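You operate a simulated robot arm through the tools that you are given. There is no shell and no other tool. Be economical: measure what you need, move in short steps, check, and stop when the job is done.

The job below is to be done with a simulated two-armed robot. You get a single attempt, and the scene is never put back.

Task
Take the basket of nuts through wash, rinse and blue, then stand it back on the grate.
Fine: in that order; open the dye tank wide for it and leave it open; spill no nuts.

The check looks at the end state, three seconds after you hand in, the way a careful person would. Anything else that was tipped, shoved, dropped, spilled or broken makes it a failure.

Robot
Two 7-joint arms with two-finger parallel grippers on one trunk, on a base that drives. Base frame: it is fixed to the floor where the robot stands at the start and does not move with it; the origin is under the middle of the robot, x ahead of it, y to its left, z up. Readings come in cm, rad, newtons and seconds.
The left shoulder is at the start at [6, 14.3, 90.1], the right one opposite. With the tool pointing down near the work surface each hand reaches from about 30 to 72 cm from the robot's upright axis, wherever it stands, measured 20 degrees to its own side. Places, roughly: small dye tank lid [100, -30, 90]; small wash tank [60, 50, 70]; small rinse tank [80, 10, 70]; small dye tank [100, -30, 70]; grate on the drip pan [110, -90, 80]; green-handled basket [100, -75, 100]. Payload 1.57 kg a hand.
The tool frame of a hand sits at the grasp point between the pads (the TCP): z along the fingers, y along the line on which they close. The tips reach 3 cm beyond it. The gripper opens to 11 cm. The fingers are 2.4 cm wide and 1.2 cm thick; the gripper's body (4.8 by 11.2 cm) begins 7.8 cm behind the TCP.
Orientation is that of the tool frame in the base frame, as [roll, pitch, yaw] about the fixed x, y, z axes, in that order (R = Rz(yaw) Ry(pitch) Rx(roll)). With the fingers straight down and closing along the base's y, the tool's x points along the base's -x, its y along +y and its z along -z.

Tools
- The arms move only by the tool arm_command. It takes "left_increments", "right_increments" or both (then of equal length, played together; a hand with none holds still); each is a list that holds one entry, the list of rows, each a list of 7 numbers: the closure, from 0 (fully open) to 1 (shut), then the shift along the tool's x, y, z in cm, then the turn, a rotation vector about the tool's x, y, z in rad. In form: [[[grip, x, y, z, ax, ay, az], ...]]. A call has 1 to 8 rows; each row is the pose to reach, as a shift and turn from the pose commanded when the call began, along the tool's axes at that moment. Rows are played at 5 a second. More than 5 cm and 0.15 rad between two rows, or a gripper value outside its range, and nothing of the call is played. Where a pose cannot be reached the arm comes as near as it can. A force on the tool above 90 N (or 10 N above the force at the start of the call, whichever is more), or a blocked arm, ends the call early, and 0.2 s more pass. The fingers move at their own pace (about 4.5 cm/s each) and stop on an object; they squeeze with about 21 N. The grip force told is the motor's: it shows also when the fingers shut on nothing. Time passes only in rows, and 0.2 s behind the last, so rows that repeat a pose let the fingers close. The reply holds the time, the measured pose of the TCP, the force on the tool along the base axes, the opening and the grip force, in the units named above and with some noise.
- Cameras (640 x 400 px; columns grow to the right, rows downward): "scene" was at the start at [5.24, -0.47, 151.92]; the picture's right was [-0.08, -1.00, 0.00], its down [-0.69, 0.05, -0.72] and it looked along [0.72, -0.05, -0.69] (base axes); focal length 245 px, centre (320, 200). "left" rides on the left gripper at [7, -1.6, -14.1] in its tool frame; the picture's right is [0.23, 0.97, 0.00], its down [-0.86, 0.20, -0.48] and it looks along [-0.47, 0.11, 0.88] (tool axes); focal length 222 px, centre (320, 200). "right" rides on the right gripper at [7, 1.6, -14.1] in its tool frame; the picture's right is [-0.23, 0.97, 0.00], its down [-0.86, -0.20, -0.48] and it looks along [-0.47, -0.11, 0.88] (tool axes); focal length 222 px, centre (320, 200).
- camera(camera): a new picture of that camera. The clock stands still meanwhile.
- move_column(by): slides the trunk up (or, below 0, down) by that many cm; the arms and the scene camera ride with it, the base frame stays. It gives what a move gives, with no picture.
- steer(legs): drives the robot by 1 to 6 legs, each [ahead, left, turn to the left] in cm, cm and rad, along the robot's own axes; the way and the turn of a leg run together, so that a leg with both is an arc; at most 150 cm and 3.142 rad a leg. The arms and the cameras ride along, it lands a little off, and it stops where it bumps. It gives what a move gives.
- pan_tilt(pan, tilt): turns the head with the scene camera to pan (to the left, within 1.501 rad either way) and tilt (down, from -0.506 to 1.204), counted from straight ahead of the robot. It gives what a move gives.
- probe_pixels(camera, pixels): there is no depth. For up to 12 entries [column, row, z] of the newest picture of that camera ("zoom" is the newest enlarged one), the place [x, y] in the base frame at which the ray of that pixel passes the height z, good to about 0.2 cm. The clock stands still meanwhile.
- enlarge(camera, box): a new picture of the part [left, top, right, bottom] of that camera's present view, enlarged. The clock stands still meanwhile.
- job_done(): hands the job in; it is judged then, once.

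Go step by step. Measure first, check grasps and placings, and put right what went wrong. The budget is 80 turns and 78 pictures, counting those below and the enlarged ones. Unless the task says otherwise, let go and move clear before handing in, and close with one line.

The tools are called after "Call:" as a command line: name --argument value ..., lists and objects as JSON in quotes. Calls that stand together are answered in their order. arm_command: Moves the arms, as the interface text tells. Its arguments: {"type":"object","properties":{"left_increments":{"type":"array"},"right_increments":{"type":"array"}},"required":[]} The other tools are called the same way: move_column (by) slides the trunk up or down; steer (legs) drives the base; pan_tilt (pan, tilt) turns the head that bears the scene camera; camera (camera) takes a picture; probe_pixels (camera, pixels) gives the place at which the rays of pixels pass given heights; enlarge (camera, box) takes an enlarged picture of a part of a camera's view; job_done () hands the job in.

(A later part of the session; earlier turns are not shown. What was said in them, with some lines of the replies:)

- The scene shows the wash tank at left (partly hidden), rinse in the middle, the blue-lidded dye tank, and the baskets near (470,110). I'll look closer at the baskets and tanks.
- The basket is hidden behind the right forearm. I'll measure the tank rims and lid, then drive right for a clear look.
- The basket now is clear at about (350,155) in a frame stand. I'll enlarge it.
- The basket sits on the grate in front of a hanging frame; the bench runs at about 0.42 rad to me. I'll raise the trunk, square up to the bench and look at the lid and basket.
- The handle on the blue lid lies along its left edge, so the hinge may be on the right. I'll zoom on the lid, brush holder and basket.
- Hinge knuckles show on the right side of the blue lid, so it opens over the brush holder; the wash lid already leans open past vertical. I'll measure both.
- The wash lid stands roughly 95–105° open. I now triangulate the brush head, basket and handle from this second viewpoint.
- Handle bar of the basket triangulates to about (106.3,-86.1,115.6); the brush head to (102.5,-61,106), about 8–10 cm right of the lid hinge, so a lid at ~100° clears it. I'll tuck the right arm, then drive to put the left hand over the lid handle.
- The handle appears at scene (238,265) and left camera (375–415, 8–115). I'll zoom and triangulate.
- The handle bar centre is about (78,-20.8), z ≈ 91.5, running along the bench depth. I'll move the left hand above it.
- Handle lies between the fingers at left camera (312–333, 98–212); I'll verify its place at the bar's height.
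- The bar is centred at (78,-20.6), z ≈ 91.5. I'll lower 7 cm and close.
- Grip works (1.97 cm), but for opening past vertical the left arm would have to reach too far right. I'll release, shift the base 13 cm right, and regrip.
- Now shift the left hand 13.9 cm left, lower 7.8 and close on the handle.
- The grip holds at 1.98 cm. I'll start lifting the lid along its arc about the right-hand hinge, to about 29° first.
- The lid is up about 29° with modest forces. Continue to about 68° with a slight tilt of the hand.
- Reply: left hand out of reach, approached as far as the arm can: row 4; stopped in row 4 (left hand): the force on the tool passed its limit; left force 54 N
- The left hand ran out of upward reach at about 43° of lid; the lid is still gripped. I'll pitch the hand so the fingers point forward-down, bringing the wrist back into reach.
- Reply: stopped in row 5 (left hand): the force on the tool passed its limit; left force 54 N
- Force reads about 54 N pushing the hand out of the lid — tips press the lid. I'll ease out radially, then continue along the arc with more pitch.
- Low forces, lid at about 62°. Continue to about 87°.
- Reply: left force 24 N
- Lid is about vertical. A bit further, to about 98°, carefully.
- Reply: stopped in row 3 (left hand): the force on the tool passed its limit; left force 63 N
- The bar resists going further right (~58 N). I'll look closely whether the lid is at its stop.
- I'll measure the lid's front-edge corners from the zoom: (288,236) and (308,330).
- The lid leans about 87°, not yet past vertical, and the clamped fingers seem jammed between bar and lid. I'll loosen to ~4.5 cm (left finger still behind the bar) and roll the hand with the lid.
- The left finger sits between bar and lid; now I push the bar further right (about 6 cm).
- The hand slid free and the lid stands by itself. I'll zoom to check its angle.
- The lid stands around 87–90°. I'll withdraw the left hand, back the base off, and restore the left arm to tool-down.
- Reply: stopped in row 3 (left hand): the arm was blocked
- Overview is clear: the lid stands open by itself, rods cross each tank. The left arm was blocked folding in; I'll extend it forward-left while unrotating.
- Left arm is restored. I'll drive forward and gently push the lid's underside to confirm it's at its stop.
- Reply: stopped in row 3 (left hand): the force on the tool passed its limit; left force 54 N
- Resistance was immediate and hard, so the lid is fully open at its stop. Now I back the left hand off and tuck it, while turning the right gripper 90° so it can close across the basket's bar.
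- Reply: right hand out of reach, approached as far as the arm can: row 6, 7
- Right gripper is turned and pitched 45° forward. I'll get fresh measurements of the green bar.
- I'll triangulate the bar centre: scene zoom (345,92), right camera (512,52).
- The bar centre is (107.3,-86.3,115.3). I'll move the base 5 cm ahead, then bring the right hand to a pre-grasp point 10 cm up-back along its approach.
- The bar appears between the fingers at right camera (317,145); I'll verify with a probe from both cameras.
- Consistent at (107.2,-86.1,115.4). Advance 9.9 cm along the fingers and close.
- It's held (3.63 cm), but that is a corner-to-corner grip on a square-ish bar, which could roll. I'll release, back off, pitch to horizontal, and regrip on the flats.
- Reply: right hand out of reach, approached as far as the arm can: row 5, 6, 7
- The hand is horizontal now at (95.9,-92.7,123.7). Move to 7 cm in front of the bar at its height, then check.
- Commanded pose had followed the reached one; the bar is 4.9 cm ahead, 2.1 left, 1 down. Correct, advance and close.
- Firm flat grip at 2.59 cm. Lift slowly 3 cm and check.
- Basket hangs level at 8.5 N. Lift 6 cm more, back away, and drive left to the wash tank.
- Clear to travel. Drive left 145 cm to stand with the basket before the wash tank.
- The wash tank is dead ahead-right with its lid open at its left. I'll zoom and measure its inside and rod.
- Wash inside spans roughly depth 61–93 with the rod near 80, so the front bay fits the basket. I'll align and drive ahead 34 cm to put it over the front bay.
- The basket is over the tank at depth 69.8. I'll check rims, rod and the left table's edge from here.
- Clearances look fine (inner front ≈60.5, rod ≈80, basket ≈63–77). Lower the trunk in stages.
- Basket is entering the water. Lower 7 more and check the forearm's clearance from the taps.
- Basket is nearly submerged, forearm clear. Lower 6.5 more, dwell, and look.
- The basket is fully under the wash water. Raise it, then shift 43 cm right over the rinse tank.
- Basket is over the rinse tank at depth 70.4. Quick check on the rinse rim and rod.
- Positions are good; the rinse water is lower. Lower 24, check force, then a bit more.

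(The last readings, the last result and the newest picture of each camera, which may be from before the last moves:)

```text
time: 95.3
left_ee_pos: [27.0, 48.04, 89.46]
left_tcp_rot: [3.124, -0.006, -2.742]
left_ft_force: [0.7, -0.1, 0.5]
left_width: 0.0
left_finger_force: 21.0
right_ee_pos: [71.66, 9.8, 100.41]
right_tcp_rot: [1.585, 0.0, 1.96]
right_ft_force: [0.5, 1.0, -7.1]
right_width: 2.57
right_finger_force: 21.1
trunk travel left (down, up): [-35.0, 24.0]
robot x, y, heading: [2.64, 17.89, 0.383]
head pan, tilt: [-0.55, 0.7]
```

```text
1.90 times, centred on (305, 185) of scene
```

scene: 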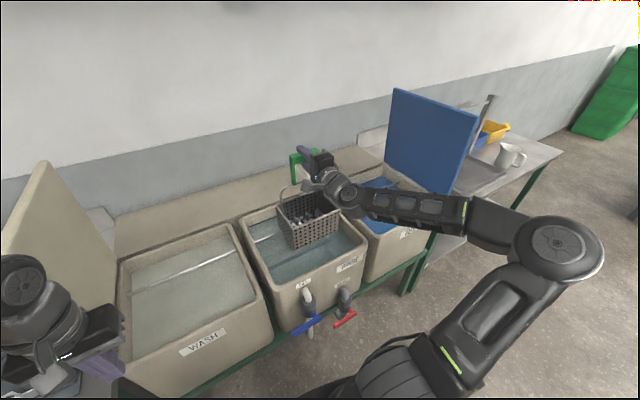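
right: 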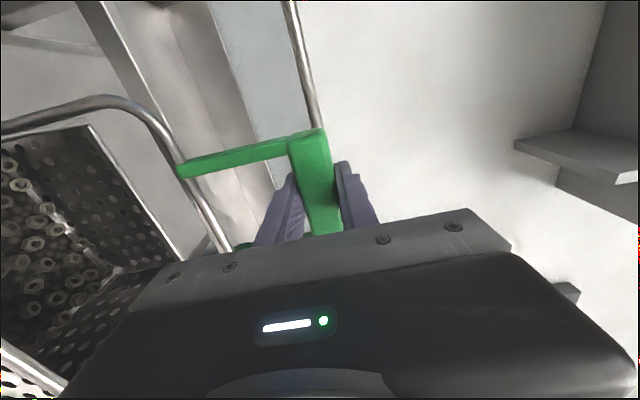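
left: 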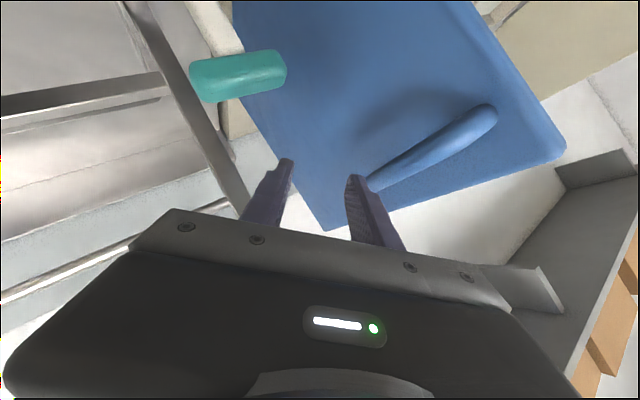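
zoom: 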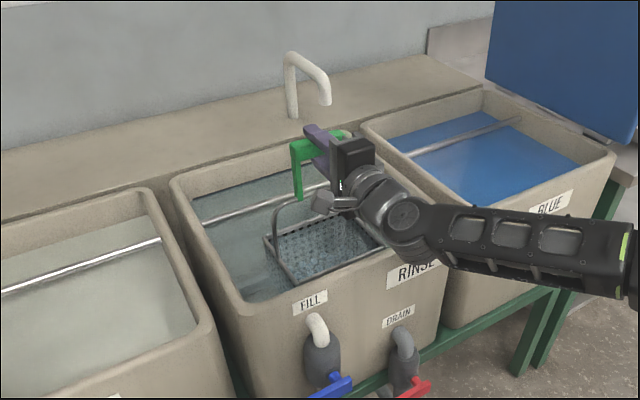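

The basket rim is just at the surface. Lower 5.3 more and dwell, then view.

Call:
move_column --by -5.3

Call:
arm_command --right_increments '[[[1, 0, 0, 0, 0, 0, 0], [1, 0, 0, 0, 0, 0, 0], [1, 0, 0, 0, 0, 0, 0], [1, 0, 0, 0, 0, 0, 0], [1, 0, 0, 0, 0, 0, 0], [1, 0, 0, 0, 0, 0, 0], [1, 0, 0, 0, 0, 0, 0], [1, 0, 0, 0, 0, 0, 0]]]'

Call:
arm_command --right_increments '[[[1, 0, 0, 0, 0, 0, 0], [1, 0, 0, 0, 0, 0, 0], [1, 0, 0, 0, 0, 0, 0], [1, 0, 0, 0, 0, 0, 0], [1, 0, 0, 0, 0, 0, 0], [1, 0, 0, 0, 0, 0, 0], [1, 0, 0, 0, 0, 0, 0], [1, 0, 0, 0, 0, 0, 0]]]'

Call:
enlarge --camera "scene" --box '[205, 80, 405, 290]'

```text
time: 96.3
left_ee_pos: [27.02, 48.1, 84.1]
left_tcp_rot: [3.125, -0.006, -2.739]
left_ft_force: [0.5, 0.4, 0.5]
left_width: 0.0
left_finger_force: 20.5
right_ee_pos: [71.65, 9.72, 95.1]
right_tcp_rot: [1.586, -0.002, 1.96]
right_ft_force: [0.2, 0.3, -8.7]
right_width: 2.61
right_finger_force: 21.1
trunk travel left (down, up): [-29.7, 29.3]
robot x, y, heading: [2.41, 17.62, 0.385]
head pan, tilt: [-0.55, 0.7]
```

```text
time: 98.1
left_ee_pos: [27.11, 48.2, 84.1]
left_tcp_rot: [3.124, -0.005, -2.742]
left_ft_force: [-0.6, 0.0, 0.3]
left_width: 0.01
left_finger_force: 21.7
right_ee_pos: [71.65, 9.82, 95.03]
right_tcp_rot: [1.584, -0.001, 1.958]
right_ft_force: [0.1, -0.1, -7.6]
right_width: 2.62
right_finger_force: 21.0
trunk travel left (down, up): [-29.7, 29.3]
robot x, y, heading: [2.4, 18.46, 0.386]
head pan, tilt: [-0.55, 0.7]
```

```text
time: 99.9
left_ee_pos: [26.98, 47.99, 84.13]
left_tcp_rot: [3.126, -0.004, -2.742]
left_ft_force: [-0.2, 0.3, -0.1]
left_width: 0.0
left_finger_force: 20.9
right_ee_pos: [71.72, 9.83, 94.95]
right_tcp_rot: [1.583, -0.002, 1.958]
right_ft_force: [0.2, -0.1, -7.9]
right_width: 2.56
right_finger_force: 20.9
trunk travel left (down, up): [-29.7, 29.3]
robot x, y, heading: [2.6, 17.93, 0.383]
head pan, tilt: [-0.55, 0.7]
```

```text
1.90 times, centred on (305, 185) of scene
```

zoom: 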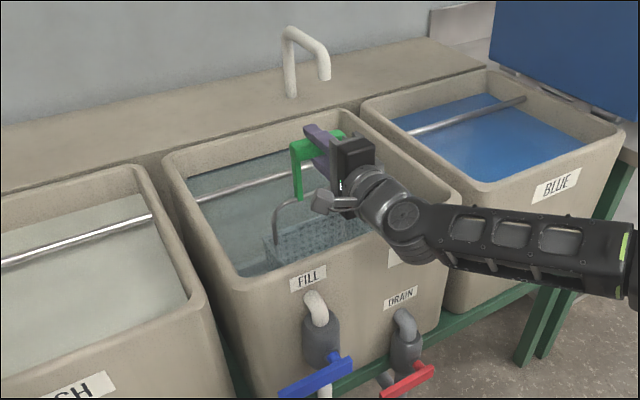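

Rinsed through. Before moving to the dye, I'll estimate where the forearm lies relative to the open lid (scene pixels (430,210), (470,215), (555,248)).

Call:
move_column --by 29.3

Call:
arm_command --right_increments '[[[1, 0, 0, 0, 0, 0, 0], [1, 0, 0, 0, 0, 0, 0], [1, 0, 0, 0, 0, 0, 0], [1, 0, 0, 0, 0, 0, 0], [1, 0, 0, 0, 0, 0, 0], [1, 0, 0, 0, 0, 0, 0], [1, 0, 0, 0, 0, 0, 0], [1, 0, 0, 0, 0, 0, 0]]]'

Call:
camera --camera "scene"

Call:
probe_pixels --camera "scene" --pixels '[[345, 195, 124], [465, 210, 120], [465, 210, 110], [550, 245, 120], [550, 245, 110], [550, 245, 100], [392, 92, 126], [472, 124, 126], [434, 188, 88], [376, 172, 84], [398, 170, 84]]'

```text
time: 102.8
left_ee_pos: [27.1, 47.99, 113.3]
left_tcp_rot: [3.124, -0.007, -2.742]
left_ft_force: [-0.8, 0.1, 0.2]
left_width: 0.02
left_finger_force: 21.1
right_ee_pos: [71.72, 9.89, 124.36]
right_tcp_rot: [1.585, -0.002, 1.958]
right_ft_force: [0.4, -0.7, -7.7]
right_width: 2.6
right_finger_force: 20.8
trunk travel left (down, up): [-59.0, 0.0]
robot x, y, heading: [2.9, 18.0, 0.386]
head pan, tilt: [-0.55, 0.7]
```

```text
time: 104.6
left_ee_pos: [27.17, 48.06, 113.41]
left_tcp_rot: [3.124, -0.006, -2.742]
left_ft_force: [0.4, 0.1, -0.2]
left_width: 0.0
left_finger_force: 20.8
right_ee_pos: [71.77, 9.85, 124.38]
right_tcp_rot: [1.584, -0.002, 1.958]
right_ft_force: [0.1, 0.3, -8.1]
right_width: 2.58
right_finger_force: 20.9
trunk travel left (down, up): [-59.0, 0.0]
robot x, y, heading: [2.49, 18.32, 0.388]
head pan, tilt: [-0.55, 0.7]
```

```text
12 pictures are left
```

scene: 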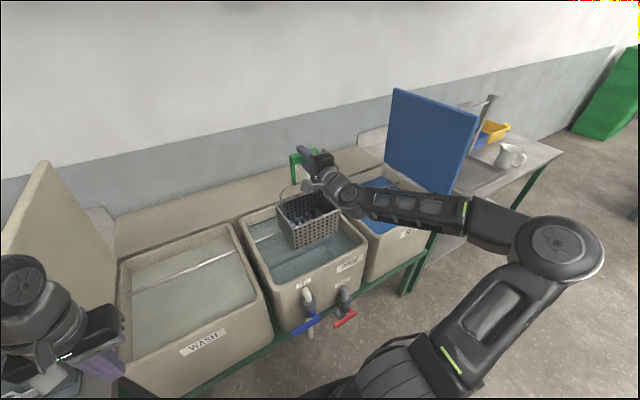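

```text
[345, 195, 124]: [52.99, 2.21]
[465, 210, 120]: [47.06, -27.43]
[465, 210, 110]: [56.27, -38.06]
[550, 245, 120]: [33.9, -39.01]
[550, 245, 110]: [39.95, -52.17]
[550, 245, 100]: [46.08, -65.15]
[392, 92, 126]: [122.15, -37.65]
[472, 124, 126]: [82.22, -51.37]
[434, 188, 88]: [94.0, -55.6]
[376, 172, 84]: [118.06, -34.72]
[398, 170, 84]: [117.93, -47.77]
```

The forearm runs back well clear of the lid. Drive 44.5 cm right over the dye tank and check.

Call:
steer --legs '[[0, -44.5, 0]]'

Call:
camera --camera "scene"

```text
time: 107.3
left_ee_pos: [44.35, 5.41, 113.38]
left_tcp_rot: [3.125, -0.006, -2.756]
left_ft_force: [0.7, -0.5, -0.2]
left_width: 0.01
left_finger_force: 20.5
right_ee_pos: [88.28, -33.36, 124.36]
right_tcp_rot: [1.586, -0.002, 1.942]
right_ft_force: [-0.7, 0.1, -7.4]
right_width: 2.59
right_finger_force: 21.0
trunk travel left (down, up): [-59.0, 0.0]
robot x, y, heading: [19.17, -24.16, 0.372]
head pan, tilt: [-0.55, 0.7]
```

```text
11 pictures are left
```

scene: 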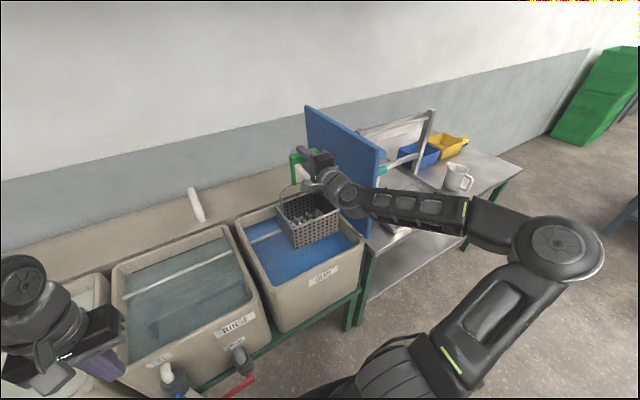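

Over the dye at depth 69.9, lateral centre good. The left hand hangs above the rinse taps, so I check tap heights before lowering.

Call:
probe_pixels --camera "scene" --pixels '[[168, 364, 80], [168, 364, 75], [168, 364, 70], [183, 388, 70], [183, 388, 65], [238, 350, 75], [238, 350, 70]]'

```text
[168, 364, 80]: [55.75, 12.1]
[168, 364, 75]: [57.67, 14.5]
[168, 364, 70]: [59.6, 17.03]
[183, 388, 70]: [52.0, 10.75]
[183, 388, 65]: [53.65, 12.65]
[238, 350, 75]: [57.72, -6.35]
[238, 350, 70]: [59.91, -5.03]
```

The taps lie at depth ≥ 50 and below z 80, the left hand at 43: clear. Lower 28.7 in two steps and dwell.

Call:
move_column --by -20

Call:
move_column --by -8.7

Call:
arm_command --right_increments '[[[1, 0, 0, 0, 0, 0, 0], [1, 0, 0, 0, 0, 0, 0], [1, 0, 0, 0, 0, 0, 0], [1, 0, 0, 0, 0, 0, 0], [1, 0, 0, 0, 0, 0, 0], [1, 0, 0, 0, 0, 0, 0], [1, 0, 0, 0, 0, 0, 0], [1, 0, 0, 0, 0, 0, 0]]]'

Call:
arm_command --right_increments '[[[1, 0, 0, 0, 0, 0, 0], [1, 0, 0, 0, 0, 0, 0], [1, 0, 0, 0, 0, 0, 0], [1, 0, 0, 0, 0, 0, 0], [1, 0, 0, 0, 0, 0, 0], [1, 0, 0, 0, 0, 0, 0], [1, 0, 0, 0, 0, 0, 0], [1, 0, 0, 0, 0, 0, 0]]]'

Call:
enlarge --camera "scene" --box '[205, 70, 405, 280]'

```text
time: 109.5
left_ee_pos: [44.4, 5.43, 93.41]
left_tcp_rot: [3.125, -0.006, -2.758]
left_ft_force: [-0.7, 0.1, 0.9]
left_width: 0.0
left_finger_force: 21.0
right_ee_pos: [88.29, -33.44, 104.44]
right_tcp_rot: [1.584, -0.003, 1.943]
right_ft_force: [0.1, 0.4, -9.1]
right_width: 2.58
right_finger_force: 21.5
trunk travel left (down, up): [-39.0, 20.0]
robot x, y, heading: [18.99, -24.43, 0.374]
head pan, tilt: [-0.55, 0.7]
```

```text
time: 110.7
left_ee_pos: [44.25, 5.53, 84.76]
left_tcp_rot: [3.124, -0.006, -2.758]
left_ft_force: [-0.5, 0.8, -0.1]
left_width: 0.01
left_finger_force: 20.6
right_ee_pos: [88.3, -33.31, 95.67]
right_tcp_rot: [1.585, -0.001, 1.943]
right_ft_force: [0.2, 0.2, -7.4]
right_width: 2.6
right_finger_force: 21.1
trunk travel left (down, up): [-30.3, 28.7]
robot x, y, heading: [19.17, -24.8, 0.37]
head pan, tilt: [-0.55, 0.7]
```

```text
time: 112.5
left_ee_pos: [44.16, 5.43, 84.73]
left_tcp_rot: [3.124, -0.005, -2.758]
left_ft_force: [0.9, -0.8, -0.4]
left_width: 0.01
left_finger_force: 20.3
right_ee_pos: [88.32, -33.49, 95.74]
right_tcp_rot: [1.585, -0.002, 1.942]
right_ft_force: [-0.1, -0.5, -8.0]
right_width: 2.58
right_finger_force: 21.3
trunk travel left (down, up): [-30.3, 28.7]
robot x, y, heading: [19.35, -24.5, 0.372]
head pan, tilt: [-0.55, 0.7]
```

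```text
time: 114.3
left_ee_pos: [44.28, 5.57, 84.76]
left_tcp_rot: [3.125, -0.005, -2.758]
left_ft_force: [0.6, 0.4, 0.8]
left_width: 0.0
left_finger_force: 20.8
right_ee_pos: [88.36, -33.43, 95.63]
right_tcp_rot: [1.585, -0.002, 1.943]
right_ft_force: [0.7, 0.2, -8.5]
right_width: 2.6
right_finger_force: 21.3
trunk travel left (down, up): [-30.3, 28.7]
robot x, y, heading: [19.01, -24.42, 0.368]
head pan, tilt: [-0.55, 0.7]
```

```text
1.90 times, centred on (305, 175) of scene
```

zoom: 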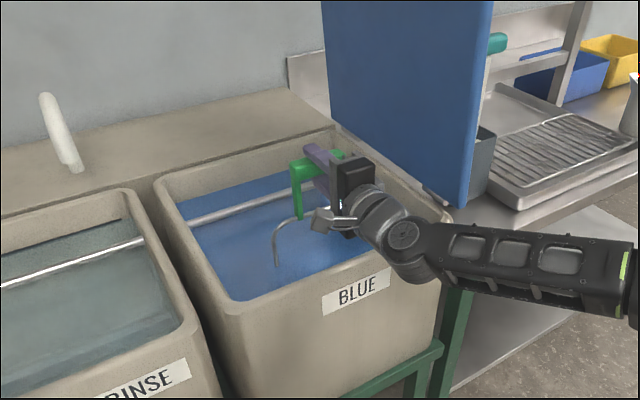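

The basket is fully in the dye. Raise, drain briefly, back out, and travel right to the grate.

Call:
move_column --by 28.7

Call:
arm_command --right_increments '[[[1, 0, 0, 0, 0, 0, 0], [1, 0, 0, 0, 0, 0, 0], [1, 0, 0, 0, 0, 0, 0], [1, 0, 0, 0, 0, 0, 0], [1, 0, 0, 0, 0, 0, 0], [1, 0, 0, 0, 0, 0, 0], [1, 0, 0, 0, 0, 0, 0], [1, 0, 0, 0, 0, 0, 0]]]'

Call:
arm_command --right_increments '[[[1, 0, 0, 0, 0, 0, 0], [1, 0, 0, 0, 0, 0, 0], [1, 0, 0, 0, 0, 0, 0], [1, 0, 0, 0, 0, 0, 0], [1, 0, 0, 0, 0, 0, 0], [1, 0, 0, 0, 0, 0, 0], [1, 0, 0, 0, 0, 0, 0], [1, 0, 0, 0, 0, 0, 0]]]'

Call:
steer --legs '[[-27, 0, 0], [0, -56, 0]]'

Call:
pan_tilt --pan -0.2 --tilt 0.75

Call:
camera --camera "scene"

```text
time: 117.2
left_ee_pos: [44.34, 5.53, 113.37]
left_tcp_rot: [3.125, -0.005, -2.757]
left_ft_force: [0.3, -0.8, 0.0]
left_width: 0.0
left_finger_force: 20.6
right_ee_pos: [88.23, -33.52, 124.33]
right_tcp_rot: [1.585, -0.001, 1.942]
right_ft_force: [0.4, -0.2, -7.7]
right_width: 2.57
right_finger_force: 20.7
trunk travel left (down, up): [-59.0, 0.0]
robot x, y, heading: [18.99, -24.48, 0.373]
head pan, tilt: [-0.55, 0.7]
```

```text
time: 119.0
left_ee_pos: [44.22, 5.49, 113.46]
left_tcp_rot: [3.124, -0.006, -2.757]
left_ft_force: [0.1, 0.6, 0.1]
left_width: 0.04
left_finger_force: 20.7
right_ee_pos: [88.21, -33.36, 124.4]
right_tcp_rot: [1.585, 0.0, 1.941]
right_ft_force: [0.5, -0.3, -8.3]
right_width: 2.57
right_finger_force: 21.6
trunk travel left (down, up): [-59.0, 0.0]
robot x, y, heading: [19.29, -24.43, 0.371]
head pan, tilt: [-0.55, 0.7]
```

```text
time: 120.8
left_ee_pos: [44.3, 5.47, 113.45]
left_tcp_rot: [3.124, -0.005, -2.758]
left_ft_force: [0.4, 0.0, 0.4]
left_width: 0.0
left_finger_force: 21.1
right_ee_pos: [88.35, -33.49, 124.4]
right_tcp_rot: [1.585, -0.001, 1.943]
right_ft_force: [0.5, -0.2, -7.6]
right_width: 2.6
right_finger_force: 20.4
trunk travel left (down, up): [-59.0, 0.0]
robot x, y, heading: [19.46, -24.06, 0.368]
head pan, tilt: [-0.55, 0.7]
```

```text
time: 125.6
left_ee_pos: [39.04, -57.05, 113.39]
left_tcp_rot: [3.123, -0.005, -2.754]
left_ft_force: [0.1, 0.7, -0.3]
left_width: 0.0
left_finger_force: 21.3
right_ee_pos: [83.26, -95.85, 124.44]
right_tcp_rot: [1.585, -0.003, 1.947]
right_ft_force: [-0.3, -0.3, -7.4]
right_width: 2.57
right_finger_force: 21.1
trunk travel left (down, up): [-59.0, 0.0]
robot x, y, heading: [14.36, -86.68, 0.37]
head pan, tilt: [-0.55, 0.7]
```

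```text
time: 126.4
left_ee_pos: [39.1, -57.0, 113.35]
left_tcp_rot: [3.125, -0.006, -2.755]
left_ft_force: [-0.7, 0.7, 0.1]
left_width: 0.0
left_finger_force: 20.4
right_ee_pos: [83.3, -95.88, 124.46]
right_tcp_rot: [1.585, -0.002, 1.947]
right_ft_force: [-0.5, -0.9, -8.4]
right_width: 2.61
right_finger_force: 21.1
trunk travel left (down, up): [-59.0, 0.0]
robot x, y, heading: [13.73, -86.73, 0.375]
head pan, tilt: [-0.201, 0.75]
```

```text
9 pictures are left
```

scene: 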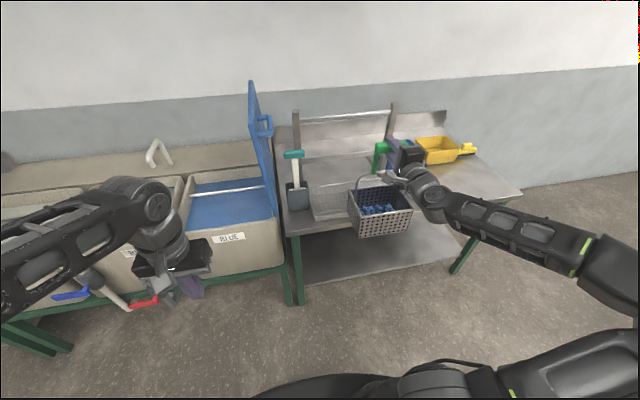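

The nuts are now blue and all hang in the basket. Drive ahead 25.8 cm to over the grate.

Call:
steer --legs '[[25.8, 0.4, 0]]'

Call:
enlarge --camera "scene" --box '[270, 90, 450, 290]'

```text
time: 128.3
left_ee_pos: [62.83, -47.03, 113.34]
left_tcp_rot: [3.124, -0.005, -2.753]
left_ft_force: [-0.2, -0.5, 0.7]
left_width: 0.02
left_finger_force: 20.8
right_ee_pos: [106.91, -85.86, 124.19]
right_tcp_rot: [1.587, -0.002, 1.947]
right_ft_force: [1.0, 0.6, -8.0]
right_width: 2.57
right_finger_force: 20.5
trunk travel left (down, up): [-59.0, 0.0]
robot x, y, heading: [38.13, -76.93, 0.377]
head pan, tilt: [-0.201, 0.75]
```

```text
2.00 times, centred on (360, 190) of scene
```

zoom: 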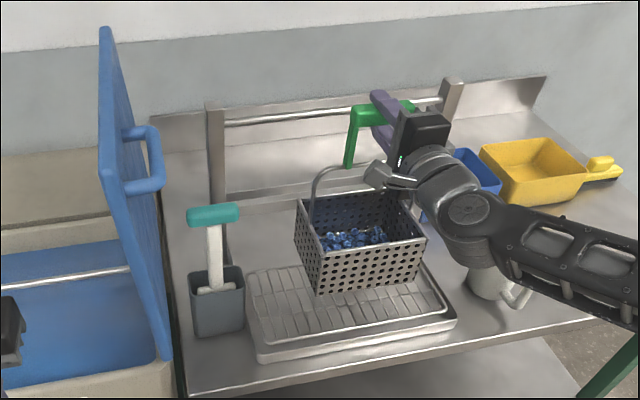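

Within 0.3 cm of the original spot. Lower 8 cm by trunk, then the last bit by arm watching force.

Call:
move_column --by -8

Call:
arm_command --right_increments '[[[1, 0, -0.3, 0, 0, 0, 0], [1, 0, -0.6, 0, 0, 0, 0], [1, 0, -0.85, 0, 0, 0, 0], [1, 0, -0.85, 0, 0, 0, 0]]]'

```text
time: 129.4
left_ee_pos: [62.65, -47.33, 105.44]
left_tcp_rot: [3.123, -0.005, -2.752]
left_ft_force: [0.6, -0.4, -0.4]
left_width: 0.0
left_finger_force: 21.2
right_ee_pos: [106.85, -86.01, 116.35]
right_tcp_rot: [1.585, -0.001, 1.949]
right_ft_force: [-1.5, 0.6, -8.3]
right_width: 2.57
right_finger_force: 21.6
trunk travel left (down, up): [-51.0, 8.0]
robot x, y, heading: [37.87, -77.32, 0.375]
head pan, tilt: [-0.201, 0.75]
```

```text
time: 130.4
left_ee_pos: [62.49, -47.18, 105.4]
left_tcp_rot: [3.125, -0.006, -2.752]
left_ft_force: [0.2, 0.2, 0.7]
left_width: 0.0
left_finger_force: 21.3
right_ee_pos: [106.89, -85.88, 115.45]
right_tcp_rot: [1.586, -0.002, 1.948]
right_ft_force: [0.0, -0.2, -8.0]
right_width: 2.58
right_finger_force: 21.0
trunk travel left (down, up): [-51.0, 8.0]
robot x, y, heading: [37.93, -77.16, 0.376]
head pan, tilt: [-0.201, 0.75]
```

Still carrying the full 8 N at z 115.45. Lower in small steps until the weight comes off.

Call:
arm_command --right_increments '[[[1, 0, -0.15, 0, 0, 0, 0], [1, 0, -0.3, 0, 0, 0, 0], [1, 0, -0.3, 0, 0, 0, 0]]]'

```text
time: 131.2
left_ee_pos: [62.66, -47.19, 105.35]
left_tcp_rot: [3.123, -0.005, -2.752]
left_ft_force: [0.1, -0.1, -0.3]
left_width: 0.0
left_finger_force: 20.9
right_ee_pos: [106.9, -85.93, 115.31]
right_tcp_rot: [1.584, -0.002, 1.948]
right_ft_force: [0.1, 0.2, -7.8]
right_width: 2.59
right_finger_force: 21.1
trunk travel left (down, up): [-51.0, 8.0]
robot x, y, heading: [37.67, -77.31, 0.373]
head pan, tilt: [-0.201, 0.75]
```

Call:
arm_command --right_increments '[[[1, 0, -0.15, 0, 0, 0, 0], [1, 0, -0.3, 0, 0, 0, 0], [1, 0, -0.3, 0, 0, 0, 0]]]'

```text
time: 132.0
left_ee_pos: [62.61, -47.1, 105.42]
left_tcp_rot: [3.125, -0.005, -2.752]
left_ft_force: [0.3, 0.8, -0.4]
left_width: 0.0
left_finger_force: 21.0
right_ee_pos: [106.78, -85.9, 115.12]
right_tcp_rot: [1.582, 0.001, 1.948]
right_ft_force: [-0.8, -2.7, 5.8]
right_width: 2.59
right_finger_force: 21.2
trunk travel left (down, up): [-51.0, 8.0]
robot x, y, heading: [37.6, -76.78, 0.373]
head pan, tilt: [-0.201, 0.75]
```

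The weight is on the grate. Ease up 0.1, open partially, and look before withdrawing straight back.

Call:
arm_command --right_increments '[[[1, 0, 0.1, 0, 0, 0, 0], [0.4, 0, 0.1, 0, 0, 0, 0], [0.4, 0, 0.1, 0, 0, 0, 0], [0.4, 0, 0.1, 0, 0, 0, 0], [0.4, 0, 0.1, 0, 0, 0, 0], [0.4, 0, 0.1, 0, 0, 0, 0]]]'

Call:
camera --camera "right"

```text
time: 133.4
left_ee_pos: [62.64, -47.16, 105.35]
left_tcp_rot: [3.124, -0.005, -2.751]
left_ft_force: [0.0, -0.3, -0.5]
left_width: 0.0
left_finger_force: 20.9
right_ee_pos: [106.72, -85.98, 115.07]
right_tcp_rot: [1.585, -0.002, 1.948]
right_ft_force: [0.2, -0.7, 0.0]
right_width: 6.62
right_finger_force: 0.0
trunk travel left (down, up): [-51.0, 8.0]
robot x, y, heading: [37.45, -76.76, 0.376]
head pan, tilt: [-0.201, 0.75]
```

```text
7 pictures are left
```

right: 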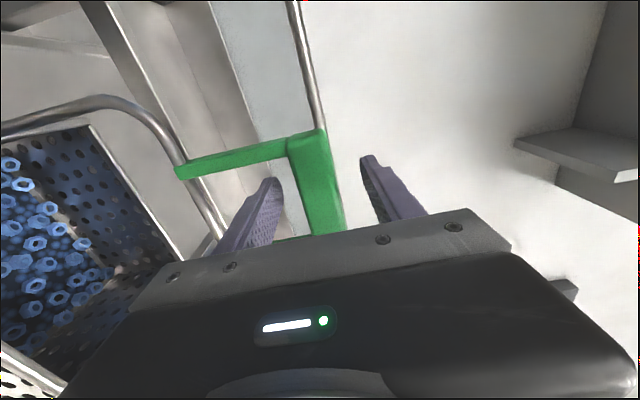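

Fingers are free of the bar on both sides and the bar stands. Withdraw straight back, back off the base, and take a last look.

Call:
arm_command --right_increments '[[[0.4, 0, 0, -3, 0, 0, 0], [0.4, 0, 0, -6, 0, 0, 0], [0.4, 0, 0, -9, 0, 0, 0], [0.4, 0, 0, -11, 0, 0, 0]]]'

Call:
steer --legs '[[-35, 0, 0]]'

Call:
camera --camera "scene"

Call:
enlarge --camera "scene" --box '[240, 60, 480, 240]'

```text
time: 134.4
left_ee_pos: [62.51, -47.25, 105.36]
left_tcp_rot: [3.124, -0.003, -2.752]
left_ft_force: [-0.2, -0.1, 0.3]
left_width: 0.0
left_finger_force: 21.4
right_ee_pos: [96.47, -89.97, 115.21]
right_tcp_rot: [1.584, -0.003, 1.951]
right_ft_force: [0.1, -0.6, 0.1]
right_width: 6.62
right_finger_force: 0.1
trunk travel left (down, up): [-51.0, 8.0]
robot x, y, heading: [37.57, -76.88, 0.38]
head pan, tilt: [-0.201, 0.75]
```

```text
time: 136.7
left_ee_pos: [30.2, -59.86, 105.4]
left_tcp_rot: [3.124, -0.002, -2.751]
left_ft_force: [-0.2, -0.3, 0.5]
left_width: 0.0
left_finger_force: 21.2
right_ee_pos: [64.25, -102.58, 115.15]
right_tcp_rot: [1.584, -0.001, 1.951]
right_ft_force: [0.9, -0.3, 0.3]
right_width: 6.59
right_finger_force: 0.0
trunk travel left (down, up): [-51.0, 8.0]
robot x, y, heading: [4.88, -89.76, 0.38]
head pan, tilt: [-0.201, 0.75]
```

```text
6 pictures are left
```

scene: 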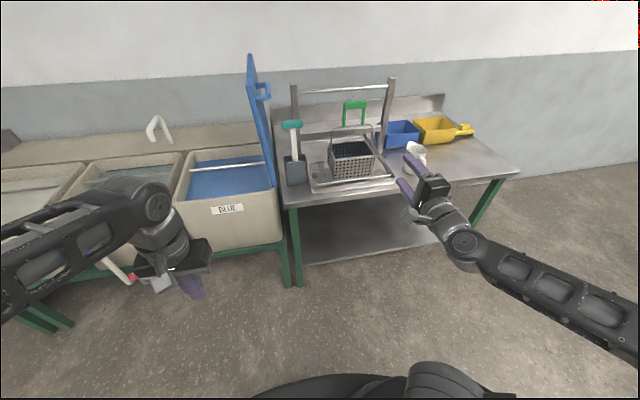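

```text
2.22 times, centred on (360, 150) of scene
```

zoom: 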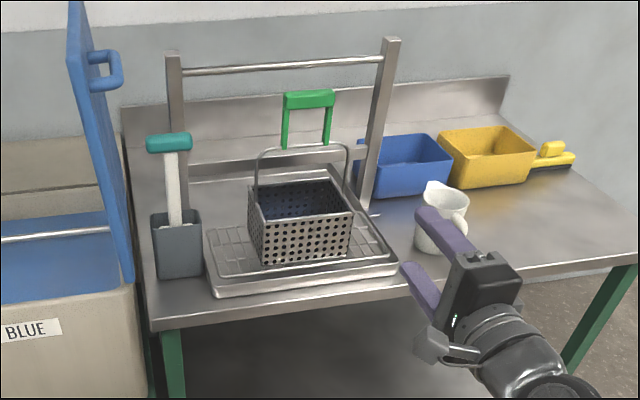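

The basket stands upright on the grate, the blue lid stands wide open, and the brush, mug and bins are where they were. Handing in.

Call:
job_done

```text
The job is handed in.
```

The basket of nuts went through wash, rinse and blue in that order. It is back on the grate, I saw no nuts spilled, and the dye tank lid is wide open.
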